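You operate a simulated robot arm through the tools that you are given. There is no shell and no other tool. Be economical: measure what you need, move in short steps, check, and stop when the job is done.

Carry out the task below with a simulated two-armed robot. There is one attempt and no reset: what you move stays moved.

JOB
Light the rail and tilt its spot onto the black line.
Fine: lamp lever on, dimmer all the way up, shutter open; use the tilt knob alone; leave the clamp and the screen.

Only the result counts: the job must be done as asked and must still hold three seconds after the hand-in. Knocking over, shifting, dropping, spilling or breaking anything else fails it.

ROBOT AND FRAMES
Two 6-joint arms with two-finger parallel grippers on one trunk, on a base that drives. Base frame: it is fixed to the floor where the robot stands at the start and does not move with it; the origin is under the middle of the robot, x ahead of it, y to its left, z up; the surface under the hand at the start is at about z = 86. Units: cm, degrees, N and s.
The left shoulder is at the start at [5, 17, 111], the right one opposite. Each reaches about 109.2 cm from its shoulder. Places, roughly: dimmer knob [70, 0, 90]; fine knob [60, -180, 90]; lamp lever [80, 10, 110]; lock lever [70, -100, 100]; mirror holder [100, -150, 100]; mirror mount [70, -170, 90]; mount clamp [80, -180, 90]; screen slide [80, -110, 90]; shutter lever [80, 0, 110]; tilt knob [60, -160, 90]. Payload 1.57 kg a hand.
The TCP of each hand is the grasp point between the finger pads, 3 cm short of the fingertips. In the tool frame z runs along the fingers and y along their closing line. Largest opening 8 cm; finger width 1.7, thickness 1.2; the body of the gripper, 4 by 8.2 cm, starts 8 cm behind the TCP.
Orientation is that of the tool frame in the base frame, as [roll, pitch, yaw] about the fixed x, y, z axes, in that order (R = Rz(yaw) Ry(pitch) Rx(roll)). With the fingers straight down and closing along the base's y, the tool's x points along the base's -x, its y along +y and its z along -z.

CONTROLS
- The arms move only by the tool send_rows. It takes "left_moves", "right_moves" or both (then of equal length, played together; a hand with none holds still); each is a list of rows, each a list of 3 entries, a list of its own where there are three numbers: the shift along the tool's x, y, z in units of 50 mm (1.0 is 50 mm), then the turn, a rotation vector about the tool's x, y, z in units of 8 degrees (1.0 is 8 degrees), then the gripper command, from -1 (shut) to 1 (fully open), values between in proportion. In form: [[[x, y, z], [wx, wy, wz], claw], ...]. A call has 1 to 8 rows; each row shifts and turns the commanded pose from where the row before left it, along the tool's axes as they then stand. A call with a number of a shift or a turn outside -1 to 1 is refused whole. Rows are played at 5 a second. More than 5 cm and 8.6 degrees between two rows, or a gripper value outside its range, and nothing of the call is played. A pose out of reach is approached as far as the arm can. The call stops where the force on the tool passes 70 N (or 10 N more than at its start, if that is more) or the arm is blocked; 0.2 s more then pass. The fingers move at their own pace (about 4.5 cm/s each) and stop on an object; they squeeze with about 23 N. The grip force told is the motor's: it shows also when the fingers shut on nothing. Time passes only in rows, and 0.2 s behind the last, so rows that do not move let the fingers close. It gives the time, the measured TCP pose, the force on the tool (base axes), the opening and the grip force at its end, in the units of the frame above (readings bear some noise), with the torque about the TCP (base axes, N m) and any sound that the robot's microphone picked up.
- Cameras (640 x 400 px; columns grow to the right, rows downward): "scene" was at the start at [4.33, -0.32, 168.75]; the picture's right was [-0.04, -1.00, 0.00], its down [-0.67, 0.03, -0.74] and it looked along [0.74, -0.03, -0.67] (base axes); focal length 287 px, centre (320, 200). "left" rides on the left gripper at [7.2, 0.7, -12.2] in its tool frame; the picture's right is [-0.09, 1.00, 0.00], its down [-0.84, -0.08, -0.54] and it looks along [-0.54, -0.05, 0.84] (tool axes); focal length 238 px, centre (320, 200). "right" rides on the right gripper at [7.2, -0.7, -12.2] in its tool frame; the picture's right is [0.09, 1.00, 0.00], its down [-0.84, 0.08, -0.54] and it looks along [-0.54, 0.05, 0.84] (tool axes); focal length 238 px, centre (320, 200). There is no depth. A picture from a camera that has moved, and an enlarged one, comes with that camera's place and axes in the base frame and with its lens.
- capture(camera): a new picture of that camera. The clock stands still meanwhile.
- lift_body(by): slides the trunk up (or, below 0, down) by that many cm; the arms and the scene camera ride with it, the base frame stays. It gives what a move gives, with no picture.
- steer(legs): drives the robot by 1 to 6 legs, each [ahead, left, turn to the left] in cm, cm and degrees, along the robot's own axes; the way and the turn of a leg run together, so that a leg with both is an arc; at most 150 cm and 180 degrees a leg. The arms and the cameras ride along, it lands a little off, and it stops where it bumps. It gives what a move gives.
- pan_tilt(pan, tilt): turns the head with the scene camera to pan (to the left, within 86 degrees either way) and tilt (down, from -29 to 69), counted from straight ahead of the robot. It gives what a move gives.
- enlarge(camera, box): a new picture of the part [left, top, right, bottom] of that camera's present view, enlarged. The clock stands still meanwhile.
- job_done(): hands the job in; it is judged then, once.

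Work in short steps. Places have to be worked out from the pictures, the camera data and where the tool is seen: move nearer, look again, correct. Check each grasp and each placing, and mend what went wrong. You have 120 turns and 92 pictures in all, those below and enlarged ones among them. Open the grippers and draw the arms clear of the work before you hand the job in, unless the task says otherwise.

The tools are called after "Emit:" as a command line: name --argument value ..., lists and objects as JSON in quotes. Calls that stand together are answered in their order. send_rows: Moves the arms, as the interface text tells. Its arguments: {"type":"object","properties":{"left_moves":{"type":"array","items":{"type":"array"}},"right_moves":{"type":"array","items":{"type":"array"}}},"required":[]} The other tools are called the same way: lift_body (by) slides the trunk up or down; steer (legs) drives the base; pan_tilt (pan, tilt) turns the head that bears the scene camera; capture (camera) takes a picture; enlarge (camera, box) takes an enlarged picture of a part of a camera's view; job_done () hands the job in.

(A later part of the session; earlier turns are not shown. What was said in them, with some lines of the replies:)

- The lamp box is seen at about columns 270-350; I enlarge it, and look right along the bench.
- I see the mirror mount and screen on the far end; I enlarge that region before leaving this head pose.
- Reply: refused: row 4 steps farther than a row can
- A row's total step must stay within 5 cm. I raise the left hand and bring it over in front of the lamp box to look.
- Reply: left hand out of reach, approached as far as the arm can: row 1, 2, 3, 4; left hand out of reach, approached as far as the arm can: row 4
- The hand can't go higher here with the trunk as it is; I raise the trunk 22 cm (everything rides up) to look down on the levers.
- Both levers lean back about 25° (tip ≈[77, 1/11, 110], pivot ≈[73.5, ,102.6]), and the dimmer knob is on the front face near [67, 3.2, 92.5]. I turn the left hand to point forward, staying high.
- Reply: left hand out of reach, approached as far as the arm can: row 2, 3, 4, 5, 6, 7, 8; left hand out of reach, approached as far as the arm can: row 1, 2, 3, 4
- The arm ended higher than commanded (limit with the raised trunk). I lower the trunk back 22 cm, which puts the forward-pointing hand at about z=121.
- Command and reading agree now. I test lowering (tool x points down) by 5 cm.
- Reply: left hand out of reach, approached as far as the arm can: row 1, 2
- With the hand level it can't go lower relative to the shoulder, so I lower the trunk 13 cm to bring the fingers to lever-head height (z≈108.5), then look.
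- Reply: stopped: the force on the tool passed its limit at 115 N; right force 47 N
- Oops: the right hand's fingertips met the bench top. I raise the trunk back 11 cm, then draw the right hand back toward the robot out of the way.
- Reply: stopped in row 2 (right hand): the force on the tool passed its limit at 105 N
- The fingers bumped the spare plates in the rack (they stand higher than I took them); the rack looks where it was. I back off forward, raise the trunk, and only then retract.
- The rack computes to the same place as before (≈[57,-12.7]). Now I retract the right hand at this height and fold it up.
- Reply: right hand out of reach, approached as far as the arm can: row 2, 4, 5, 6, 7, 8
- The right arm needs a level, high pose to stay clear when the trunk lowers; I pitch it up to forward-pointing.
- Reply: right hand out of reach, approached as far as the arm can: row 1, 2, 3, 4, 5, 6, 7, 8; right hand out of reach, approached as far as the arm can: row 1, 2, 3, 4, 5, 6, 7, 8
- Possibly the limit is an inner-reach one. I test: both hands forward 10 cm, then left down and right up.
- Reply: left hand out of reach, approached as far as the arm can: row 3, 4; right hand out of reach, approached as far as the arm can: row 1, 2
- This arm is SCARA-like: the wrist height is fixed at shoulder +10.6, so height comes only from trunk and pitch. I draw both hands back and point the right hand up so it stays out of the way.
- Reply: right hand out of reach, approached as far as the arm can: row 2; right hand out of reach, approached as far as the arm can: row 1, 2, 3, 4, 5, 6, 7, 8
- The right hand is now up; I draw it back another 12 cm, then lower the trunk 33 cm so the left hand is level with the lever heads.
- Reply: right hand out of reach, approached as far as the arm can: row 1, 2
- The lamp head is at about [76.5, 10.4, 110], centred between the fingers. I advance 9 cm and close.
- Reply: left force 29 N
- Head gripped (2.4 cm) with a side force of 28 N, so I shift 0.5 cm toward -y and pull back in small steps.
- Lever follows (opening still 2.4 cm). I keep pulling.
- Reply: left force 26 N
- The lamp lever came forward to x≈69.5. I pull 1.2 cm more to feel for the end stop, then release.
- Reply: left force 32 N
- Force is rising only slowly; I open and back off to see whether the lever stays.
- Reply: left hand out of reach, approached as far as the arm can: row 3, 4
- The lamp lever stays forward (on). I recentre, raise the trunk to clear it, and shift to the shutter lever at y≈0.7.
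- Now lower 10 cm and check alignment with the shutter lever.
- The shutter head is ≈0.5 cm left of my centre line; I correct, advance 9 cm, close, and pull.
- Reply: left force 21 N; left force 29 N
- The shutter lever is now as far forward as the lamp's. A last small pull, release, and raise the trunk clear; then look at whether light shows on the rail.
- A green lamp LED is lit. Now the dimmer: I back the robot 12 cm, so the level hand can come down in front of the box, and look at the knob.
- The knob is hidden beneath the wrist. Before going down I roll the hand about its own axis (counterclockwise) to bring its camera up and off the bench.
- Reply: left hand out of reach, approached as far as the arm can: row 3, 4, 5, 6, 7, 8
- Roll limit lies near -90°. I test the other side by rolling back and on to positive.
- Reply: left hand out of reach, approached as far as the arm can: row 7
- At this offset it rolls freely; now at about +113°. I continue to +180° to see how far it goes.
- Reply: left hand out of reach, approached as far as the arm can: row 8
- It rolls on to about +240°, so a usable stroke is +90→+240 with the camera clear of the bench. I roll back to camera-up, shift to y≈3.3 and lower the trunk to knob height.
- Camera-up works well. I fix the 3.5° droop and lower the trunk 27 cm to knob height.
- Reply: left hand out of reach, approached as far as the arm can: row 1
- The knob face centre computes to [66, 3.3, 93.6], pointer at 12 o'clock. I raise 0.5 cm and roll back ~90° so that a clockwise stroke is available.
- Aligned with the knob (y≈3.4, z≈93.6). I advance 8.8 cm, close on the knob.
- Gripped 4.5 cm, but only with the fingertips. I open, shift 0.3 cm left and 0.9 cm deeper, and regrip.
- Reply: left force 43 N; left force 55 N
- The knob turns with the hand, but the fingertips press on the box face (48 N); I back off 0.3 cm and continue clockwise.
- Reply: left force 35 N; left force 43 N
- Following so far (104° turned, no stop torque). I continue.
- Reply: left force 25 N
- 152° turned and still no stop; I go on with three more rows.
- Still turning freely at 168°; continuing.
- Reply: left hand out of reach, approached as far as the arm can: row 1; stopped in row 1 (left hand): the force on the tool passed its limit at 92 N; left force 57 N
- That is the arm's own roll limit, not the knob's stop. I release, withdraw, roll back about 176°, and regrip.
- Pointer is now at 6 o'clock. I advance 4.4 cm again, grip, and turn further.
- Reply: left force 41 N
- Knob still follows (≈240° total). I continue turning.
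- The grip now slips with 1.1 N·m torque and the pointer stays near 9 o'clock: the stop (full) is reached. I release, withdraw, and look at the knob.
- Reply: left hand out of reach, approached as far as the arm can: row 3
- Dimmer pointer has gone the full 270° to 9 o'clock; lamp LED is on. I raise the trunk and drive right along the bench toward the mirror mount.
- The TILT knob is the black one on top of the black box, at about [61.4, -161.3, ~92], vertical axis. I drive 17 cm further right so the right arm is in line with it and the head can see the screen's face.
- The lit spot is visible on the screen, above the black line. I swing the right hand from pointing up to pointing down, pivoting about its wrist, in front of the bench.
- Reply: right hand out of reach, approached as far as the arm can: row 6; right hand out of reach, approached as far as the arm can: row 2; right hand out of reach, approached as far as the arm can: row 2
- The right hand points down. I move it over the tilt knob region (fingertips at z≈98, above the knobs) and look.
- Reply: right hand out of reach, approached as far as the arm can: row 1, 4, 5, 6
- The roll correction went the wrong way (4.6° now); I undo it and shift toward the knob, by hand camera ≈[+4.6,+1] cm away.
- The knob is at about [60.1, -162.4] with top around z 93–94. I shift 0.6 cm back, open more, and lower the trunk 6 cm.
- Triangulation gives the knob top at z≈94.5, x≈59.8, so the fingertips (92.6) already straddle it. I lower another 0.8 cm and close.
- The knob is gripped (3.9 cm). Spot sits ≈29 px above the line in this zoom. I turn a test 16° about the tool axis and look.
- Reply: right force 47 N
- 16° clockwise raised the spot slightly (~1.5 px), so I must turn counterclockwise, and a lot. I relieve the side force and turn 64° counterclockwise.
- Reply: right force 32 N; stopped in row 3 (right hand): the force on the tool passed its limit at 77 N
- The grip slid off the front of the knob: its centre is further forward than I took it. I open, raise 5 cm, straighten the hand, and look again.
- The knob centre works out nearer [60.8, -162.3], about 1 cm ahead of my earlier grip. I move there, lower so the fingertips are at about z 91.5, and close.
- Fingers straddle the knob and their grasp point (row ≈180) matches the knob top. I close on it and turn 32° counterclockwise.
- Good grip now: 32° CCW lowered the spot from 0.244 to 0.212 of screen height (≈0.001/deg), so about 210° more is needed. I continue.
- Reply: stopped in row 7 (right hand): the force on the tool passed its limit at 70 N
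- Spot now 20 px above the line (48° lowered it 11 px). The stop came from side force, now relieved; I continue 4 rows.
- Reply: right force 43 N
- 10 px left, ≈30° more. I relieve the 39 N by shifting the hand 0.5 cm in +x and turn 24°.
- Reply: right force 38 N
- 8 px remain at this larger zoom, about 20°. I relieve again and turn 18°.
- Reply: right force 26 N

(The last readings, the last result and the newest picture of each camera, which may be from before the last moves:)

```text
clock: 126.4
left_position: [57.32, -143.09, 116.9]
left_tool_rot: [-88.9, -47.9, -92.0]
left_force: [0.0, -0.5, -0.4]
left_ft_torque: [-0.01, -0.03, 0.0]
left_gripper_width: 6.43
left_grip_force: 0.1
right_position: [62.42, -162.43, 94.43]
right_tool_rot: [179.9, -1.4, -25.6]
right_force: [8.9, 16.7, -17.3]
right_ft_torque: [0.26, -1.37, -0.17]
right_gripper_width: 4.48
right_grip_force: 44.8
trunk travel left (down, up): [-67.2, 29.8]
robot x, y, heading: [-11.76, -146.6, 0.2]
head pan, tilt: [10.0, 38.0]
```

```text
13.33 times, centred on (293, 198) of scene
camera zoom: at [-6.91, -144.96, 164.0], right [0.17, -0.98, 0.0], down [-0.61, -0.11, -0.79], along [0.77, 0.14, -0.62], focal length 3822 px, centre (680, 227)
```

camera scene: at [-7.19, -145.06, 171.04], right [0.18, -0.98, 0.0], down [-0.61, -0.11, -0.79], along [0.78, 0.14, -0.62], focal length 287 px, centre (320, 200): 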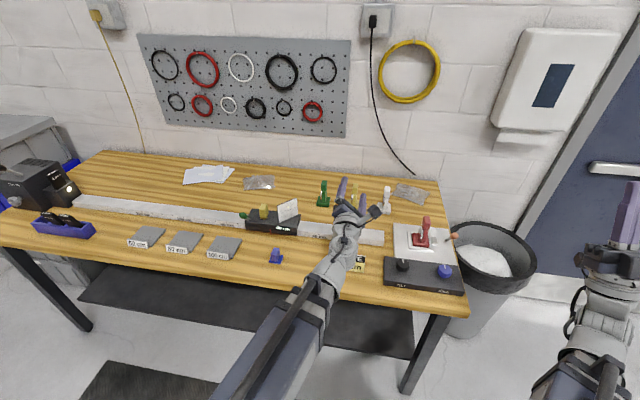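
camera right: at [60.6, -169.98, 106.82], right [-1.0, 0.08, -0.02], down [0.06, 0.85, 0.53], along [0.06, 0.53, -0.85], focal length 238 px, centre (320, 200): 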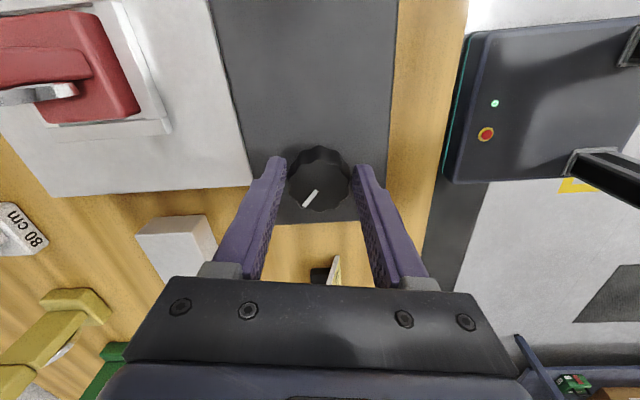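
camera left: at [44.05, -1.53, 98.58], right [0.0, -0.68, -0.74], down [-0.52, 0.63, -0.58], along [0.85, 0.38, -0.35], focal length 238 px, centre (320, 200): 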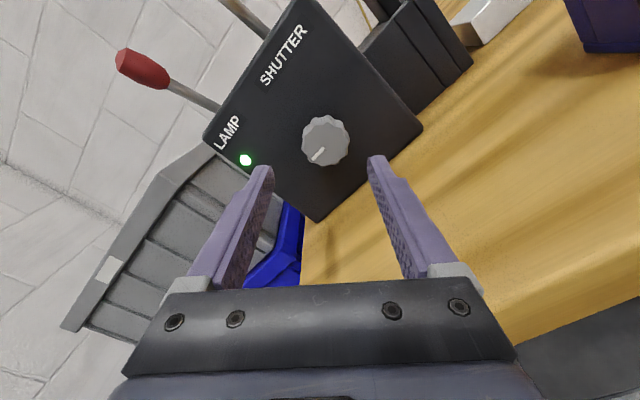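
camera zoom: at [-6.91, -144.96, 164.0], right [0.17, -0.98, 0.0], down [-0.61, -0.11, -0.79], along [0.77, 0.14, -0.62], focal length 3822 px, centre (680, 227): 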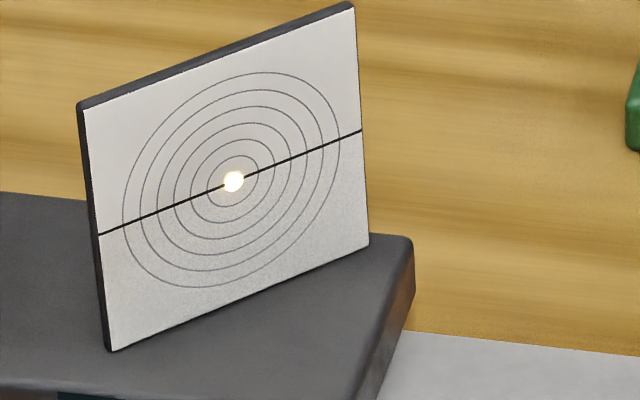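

The spot is centred on the line. I open the gripper, and check that it holds.

Emit:
send_rows --right_moves '[[[0, 0, 0], [0, 0, 0], 0.6], [[0, 0, 0], [0, 0, 0], 0.6], [[0, 0, 0], [0, 0, 0], 0.6]]'

Emit:
lift_body --by 12

Emit:
enlarge --camera "scene" --box '[270, 190, 318, 230]'

Emit:
capture --camera "right"

```text
clock: 127.2
left_position: [57.07, -143.26, 117.01]
left_tool_rot: [-88.8, -47.8, -92.1]
left_force: [-0.5, -0.2, 0.4]
left_ft_torque: [0.0, -0.02, -0.01]
left_gripper_width: 6.42
left_grip_force: 0.0
right_position: [62.34, -162.72, 94.76]
right_tool_rot: [179.8, -1.3, -25.9]
right_force: [-0.3, -0.3, 0.4]
right_ft_torque: [-0.04, -0.02, -0.03]
right_gripper_width: 6.43
right_grip_force: 0.2
trunk travel left (down, up): [-67.2, 29.8]
robot x, y, heading: [-11.45, -146.8, -0.2]
head pan, tilt: [10.0, 38.0]
```

```text
clock: 128.7
left_position: [57.2, -143.15, 129.02]
left_tool_rot: [-88.8, -47.8, -92.1]
left_force: [-0.9, 0.2, -0.1]
left_ft_torque: [0.0, 0.0, 0.01]
left_gripper_width: 6.41
left_grip_force: 0.1
right_position: [62.15, -162.61, 106.57]
right_tool_rot: [179.8, -1.5, -25.8]
right_force: [0.3, -0.2, -0.4]
right_ft_torque: [0.01, 0.03, 0.04]
right_gripper_width: 6.41
right_grip_force: 0.0
trunk travel left (down, up): [-79.2, 17.8]
robot x, y, heading: [-11.47, -146.82, 0.2]
head pan, tilt: [10.0, 38.0]
```

```text
10.00 times, centred on (294, 210) of scene
camera zoom: at [-7.14, -145.14, 176.03], right [0.17, -0.98, 0.0], down [-0.61, -0.11, -0.79], along [0.78, 0.14, -0.62], focal length 2866 px, centre (580, 100)
```

zoom: 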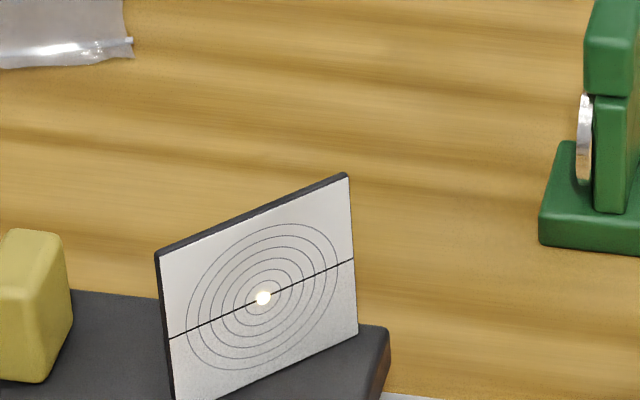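

```text
19 pictures are left
camera right: at [68.77, -165.16, 119.04], right [-0.35, -0.94, 0.0], down [-0.8, 0.3, 0.52], along [-0.49, 0.18, -0.85], focal length 238 px, centre (320, 200)
```

right: 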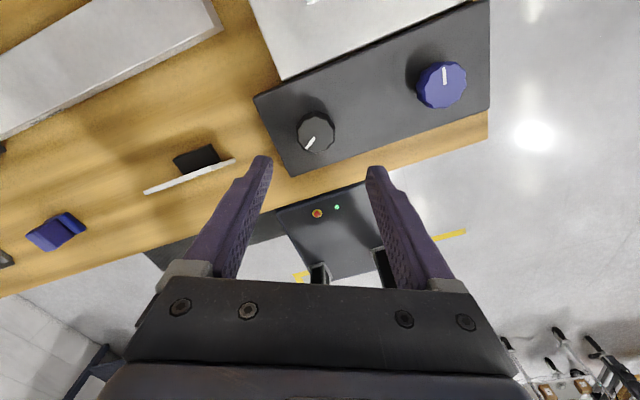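

The spot sits on the line with the hand off, and the fine knob is untouched. I back the robot away 25 cm and make a last check.

Emit:
steer --legs '[[-25, 0, 0]]'

Emit:
pan_tilt --pan 25 --tilt 30

Emit:
capture --camera "scene"

```text
clock: 130.5
left_position: [31.86, -143.3, 129.08]
left_tool_rot: [-88.6, -47.8, -92.2]
left_force: [-0.5, -0.2, -0.3]
left_ft_torque: [-0.04, 0.0, 0.0]
left_gripper_width: 6.39
left_grip_force: 0.1
right_position: [37.06, -162.76, 106.74]
right_tool_rot: [179.9, -1.5, -25.9]
right_force: [0.4, 0.5, 0.3]
right_ft_torque: [0.01, -0.02, 0.0]
right_gripper_width: 6.43
right_grip_force: 0.1
trunk travel left (down, up): [-79.2, 17.8]
robot x, y, heading: [-36.38, -146.45, 0.2]
head pan, tilt: [10.0, 38.0]
```

```text
clock: 131.3
left_position: [32.01, -143.26, 128.95]
left_tool_rot: [-88.7, -47.8, -92.1]
left_force: [-0.6, 0.7, -0.2]
left_ft_torque: [0.0, 0.01, -0.03]
left_gripper_width: 6.38
left_grip_force: 0.0
right_position: [37.26, -162.79, 106.71]
right_tool_rot: [179.8, -1.4, -25.8]
right_force: [-0.1, 0.1, -0.1]
right_ft_torque: [0.04, -0.02, 0.03]
right_gripper_width: 6.4
right_grip_force: 0.2
trunk travel left (down, up): [-79.2, 17.8]
robot x, y, heading: [-36.66, -146.61, -0.2]
head pan, tilt: [25.0, 30.0]
```

```text
18 pictures are left
camera scene: at [-32.51, -142.83, 177.27], right [0.42, -0.91, 0.0], down [-0.45, -0.21, -0.87], along [0.78, 0.37, -0.5], focal length 287 px, centre (320, 200)
```

scene: 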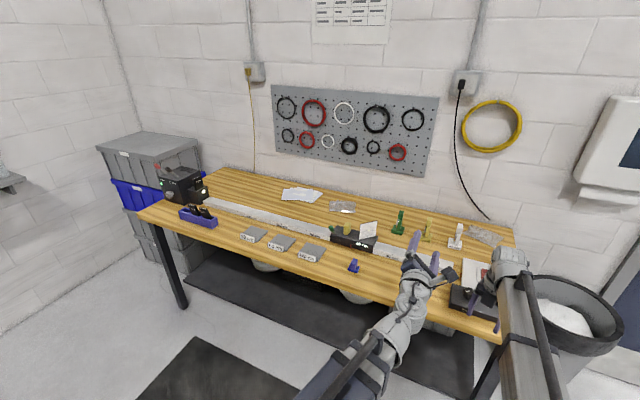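

One more close look at the spot and at the lamp box.

Emit:
enlarge --camera "scene" --box '[350, 215, 386, 245]'

Emit:
enlarge --camera "scene" --box '[140, 150, 236, 230]'

```text
13.33 times, centred on (368, 230) of scene
camera zoom: at [-32.51, -142.83, 177.27], right [0.42, -0.91, 0.0], down [-0.45, -0.21, -0.87], along [0.78, 0.37, -0.5], focal length 3822 px, centre (-320, -200)
```

zoom: 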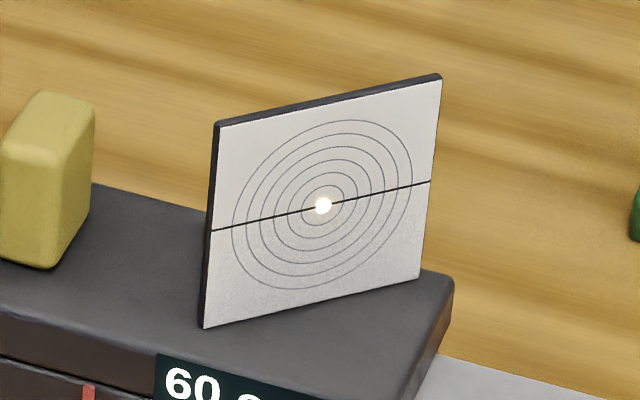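

```text
5.00 times, centred on (188, 190) of scene
camera zoom: at [-32.51, -142.83, 177.27], right [0.42, -0.91, 0.0], down [-0.45, -0.21, -0.87], along [0.78, 0.37, -0.5], focal length 1433 px, centre (980, 250)
```

zoom: 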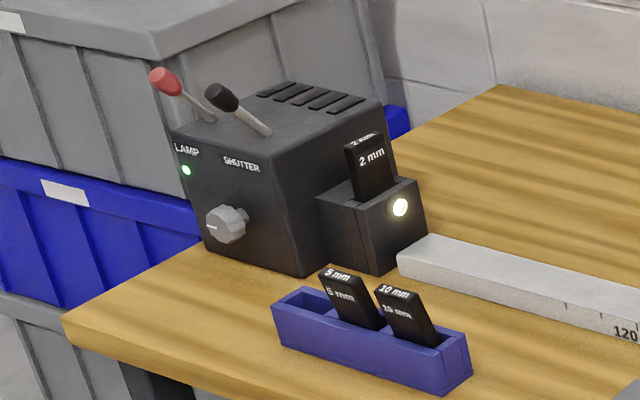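

Everything is as wanted: the lamp is lit, the shutter open, the dimmer at its end, and the spot on the line with the grippers open and clear. I hand in.

Emit:
job_done

```text
The job is handed in.
```

The rail is lit and its spot sits on the black line. The lamp lever is on, the shutter is open, and the dimmer is turned clockwise to its stop. I aimed the spot with the tilt knob alone and left the clamp, the screen and the fine knob as they were.

Early on, the right hand touched the bench top, then bumped the spare plates in the blue rack. The rack measured in the same place afterwards and both plates are still in their slots.
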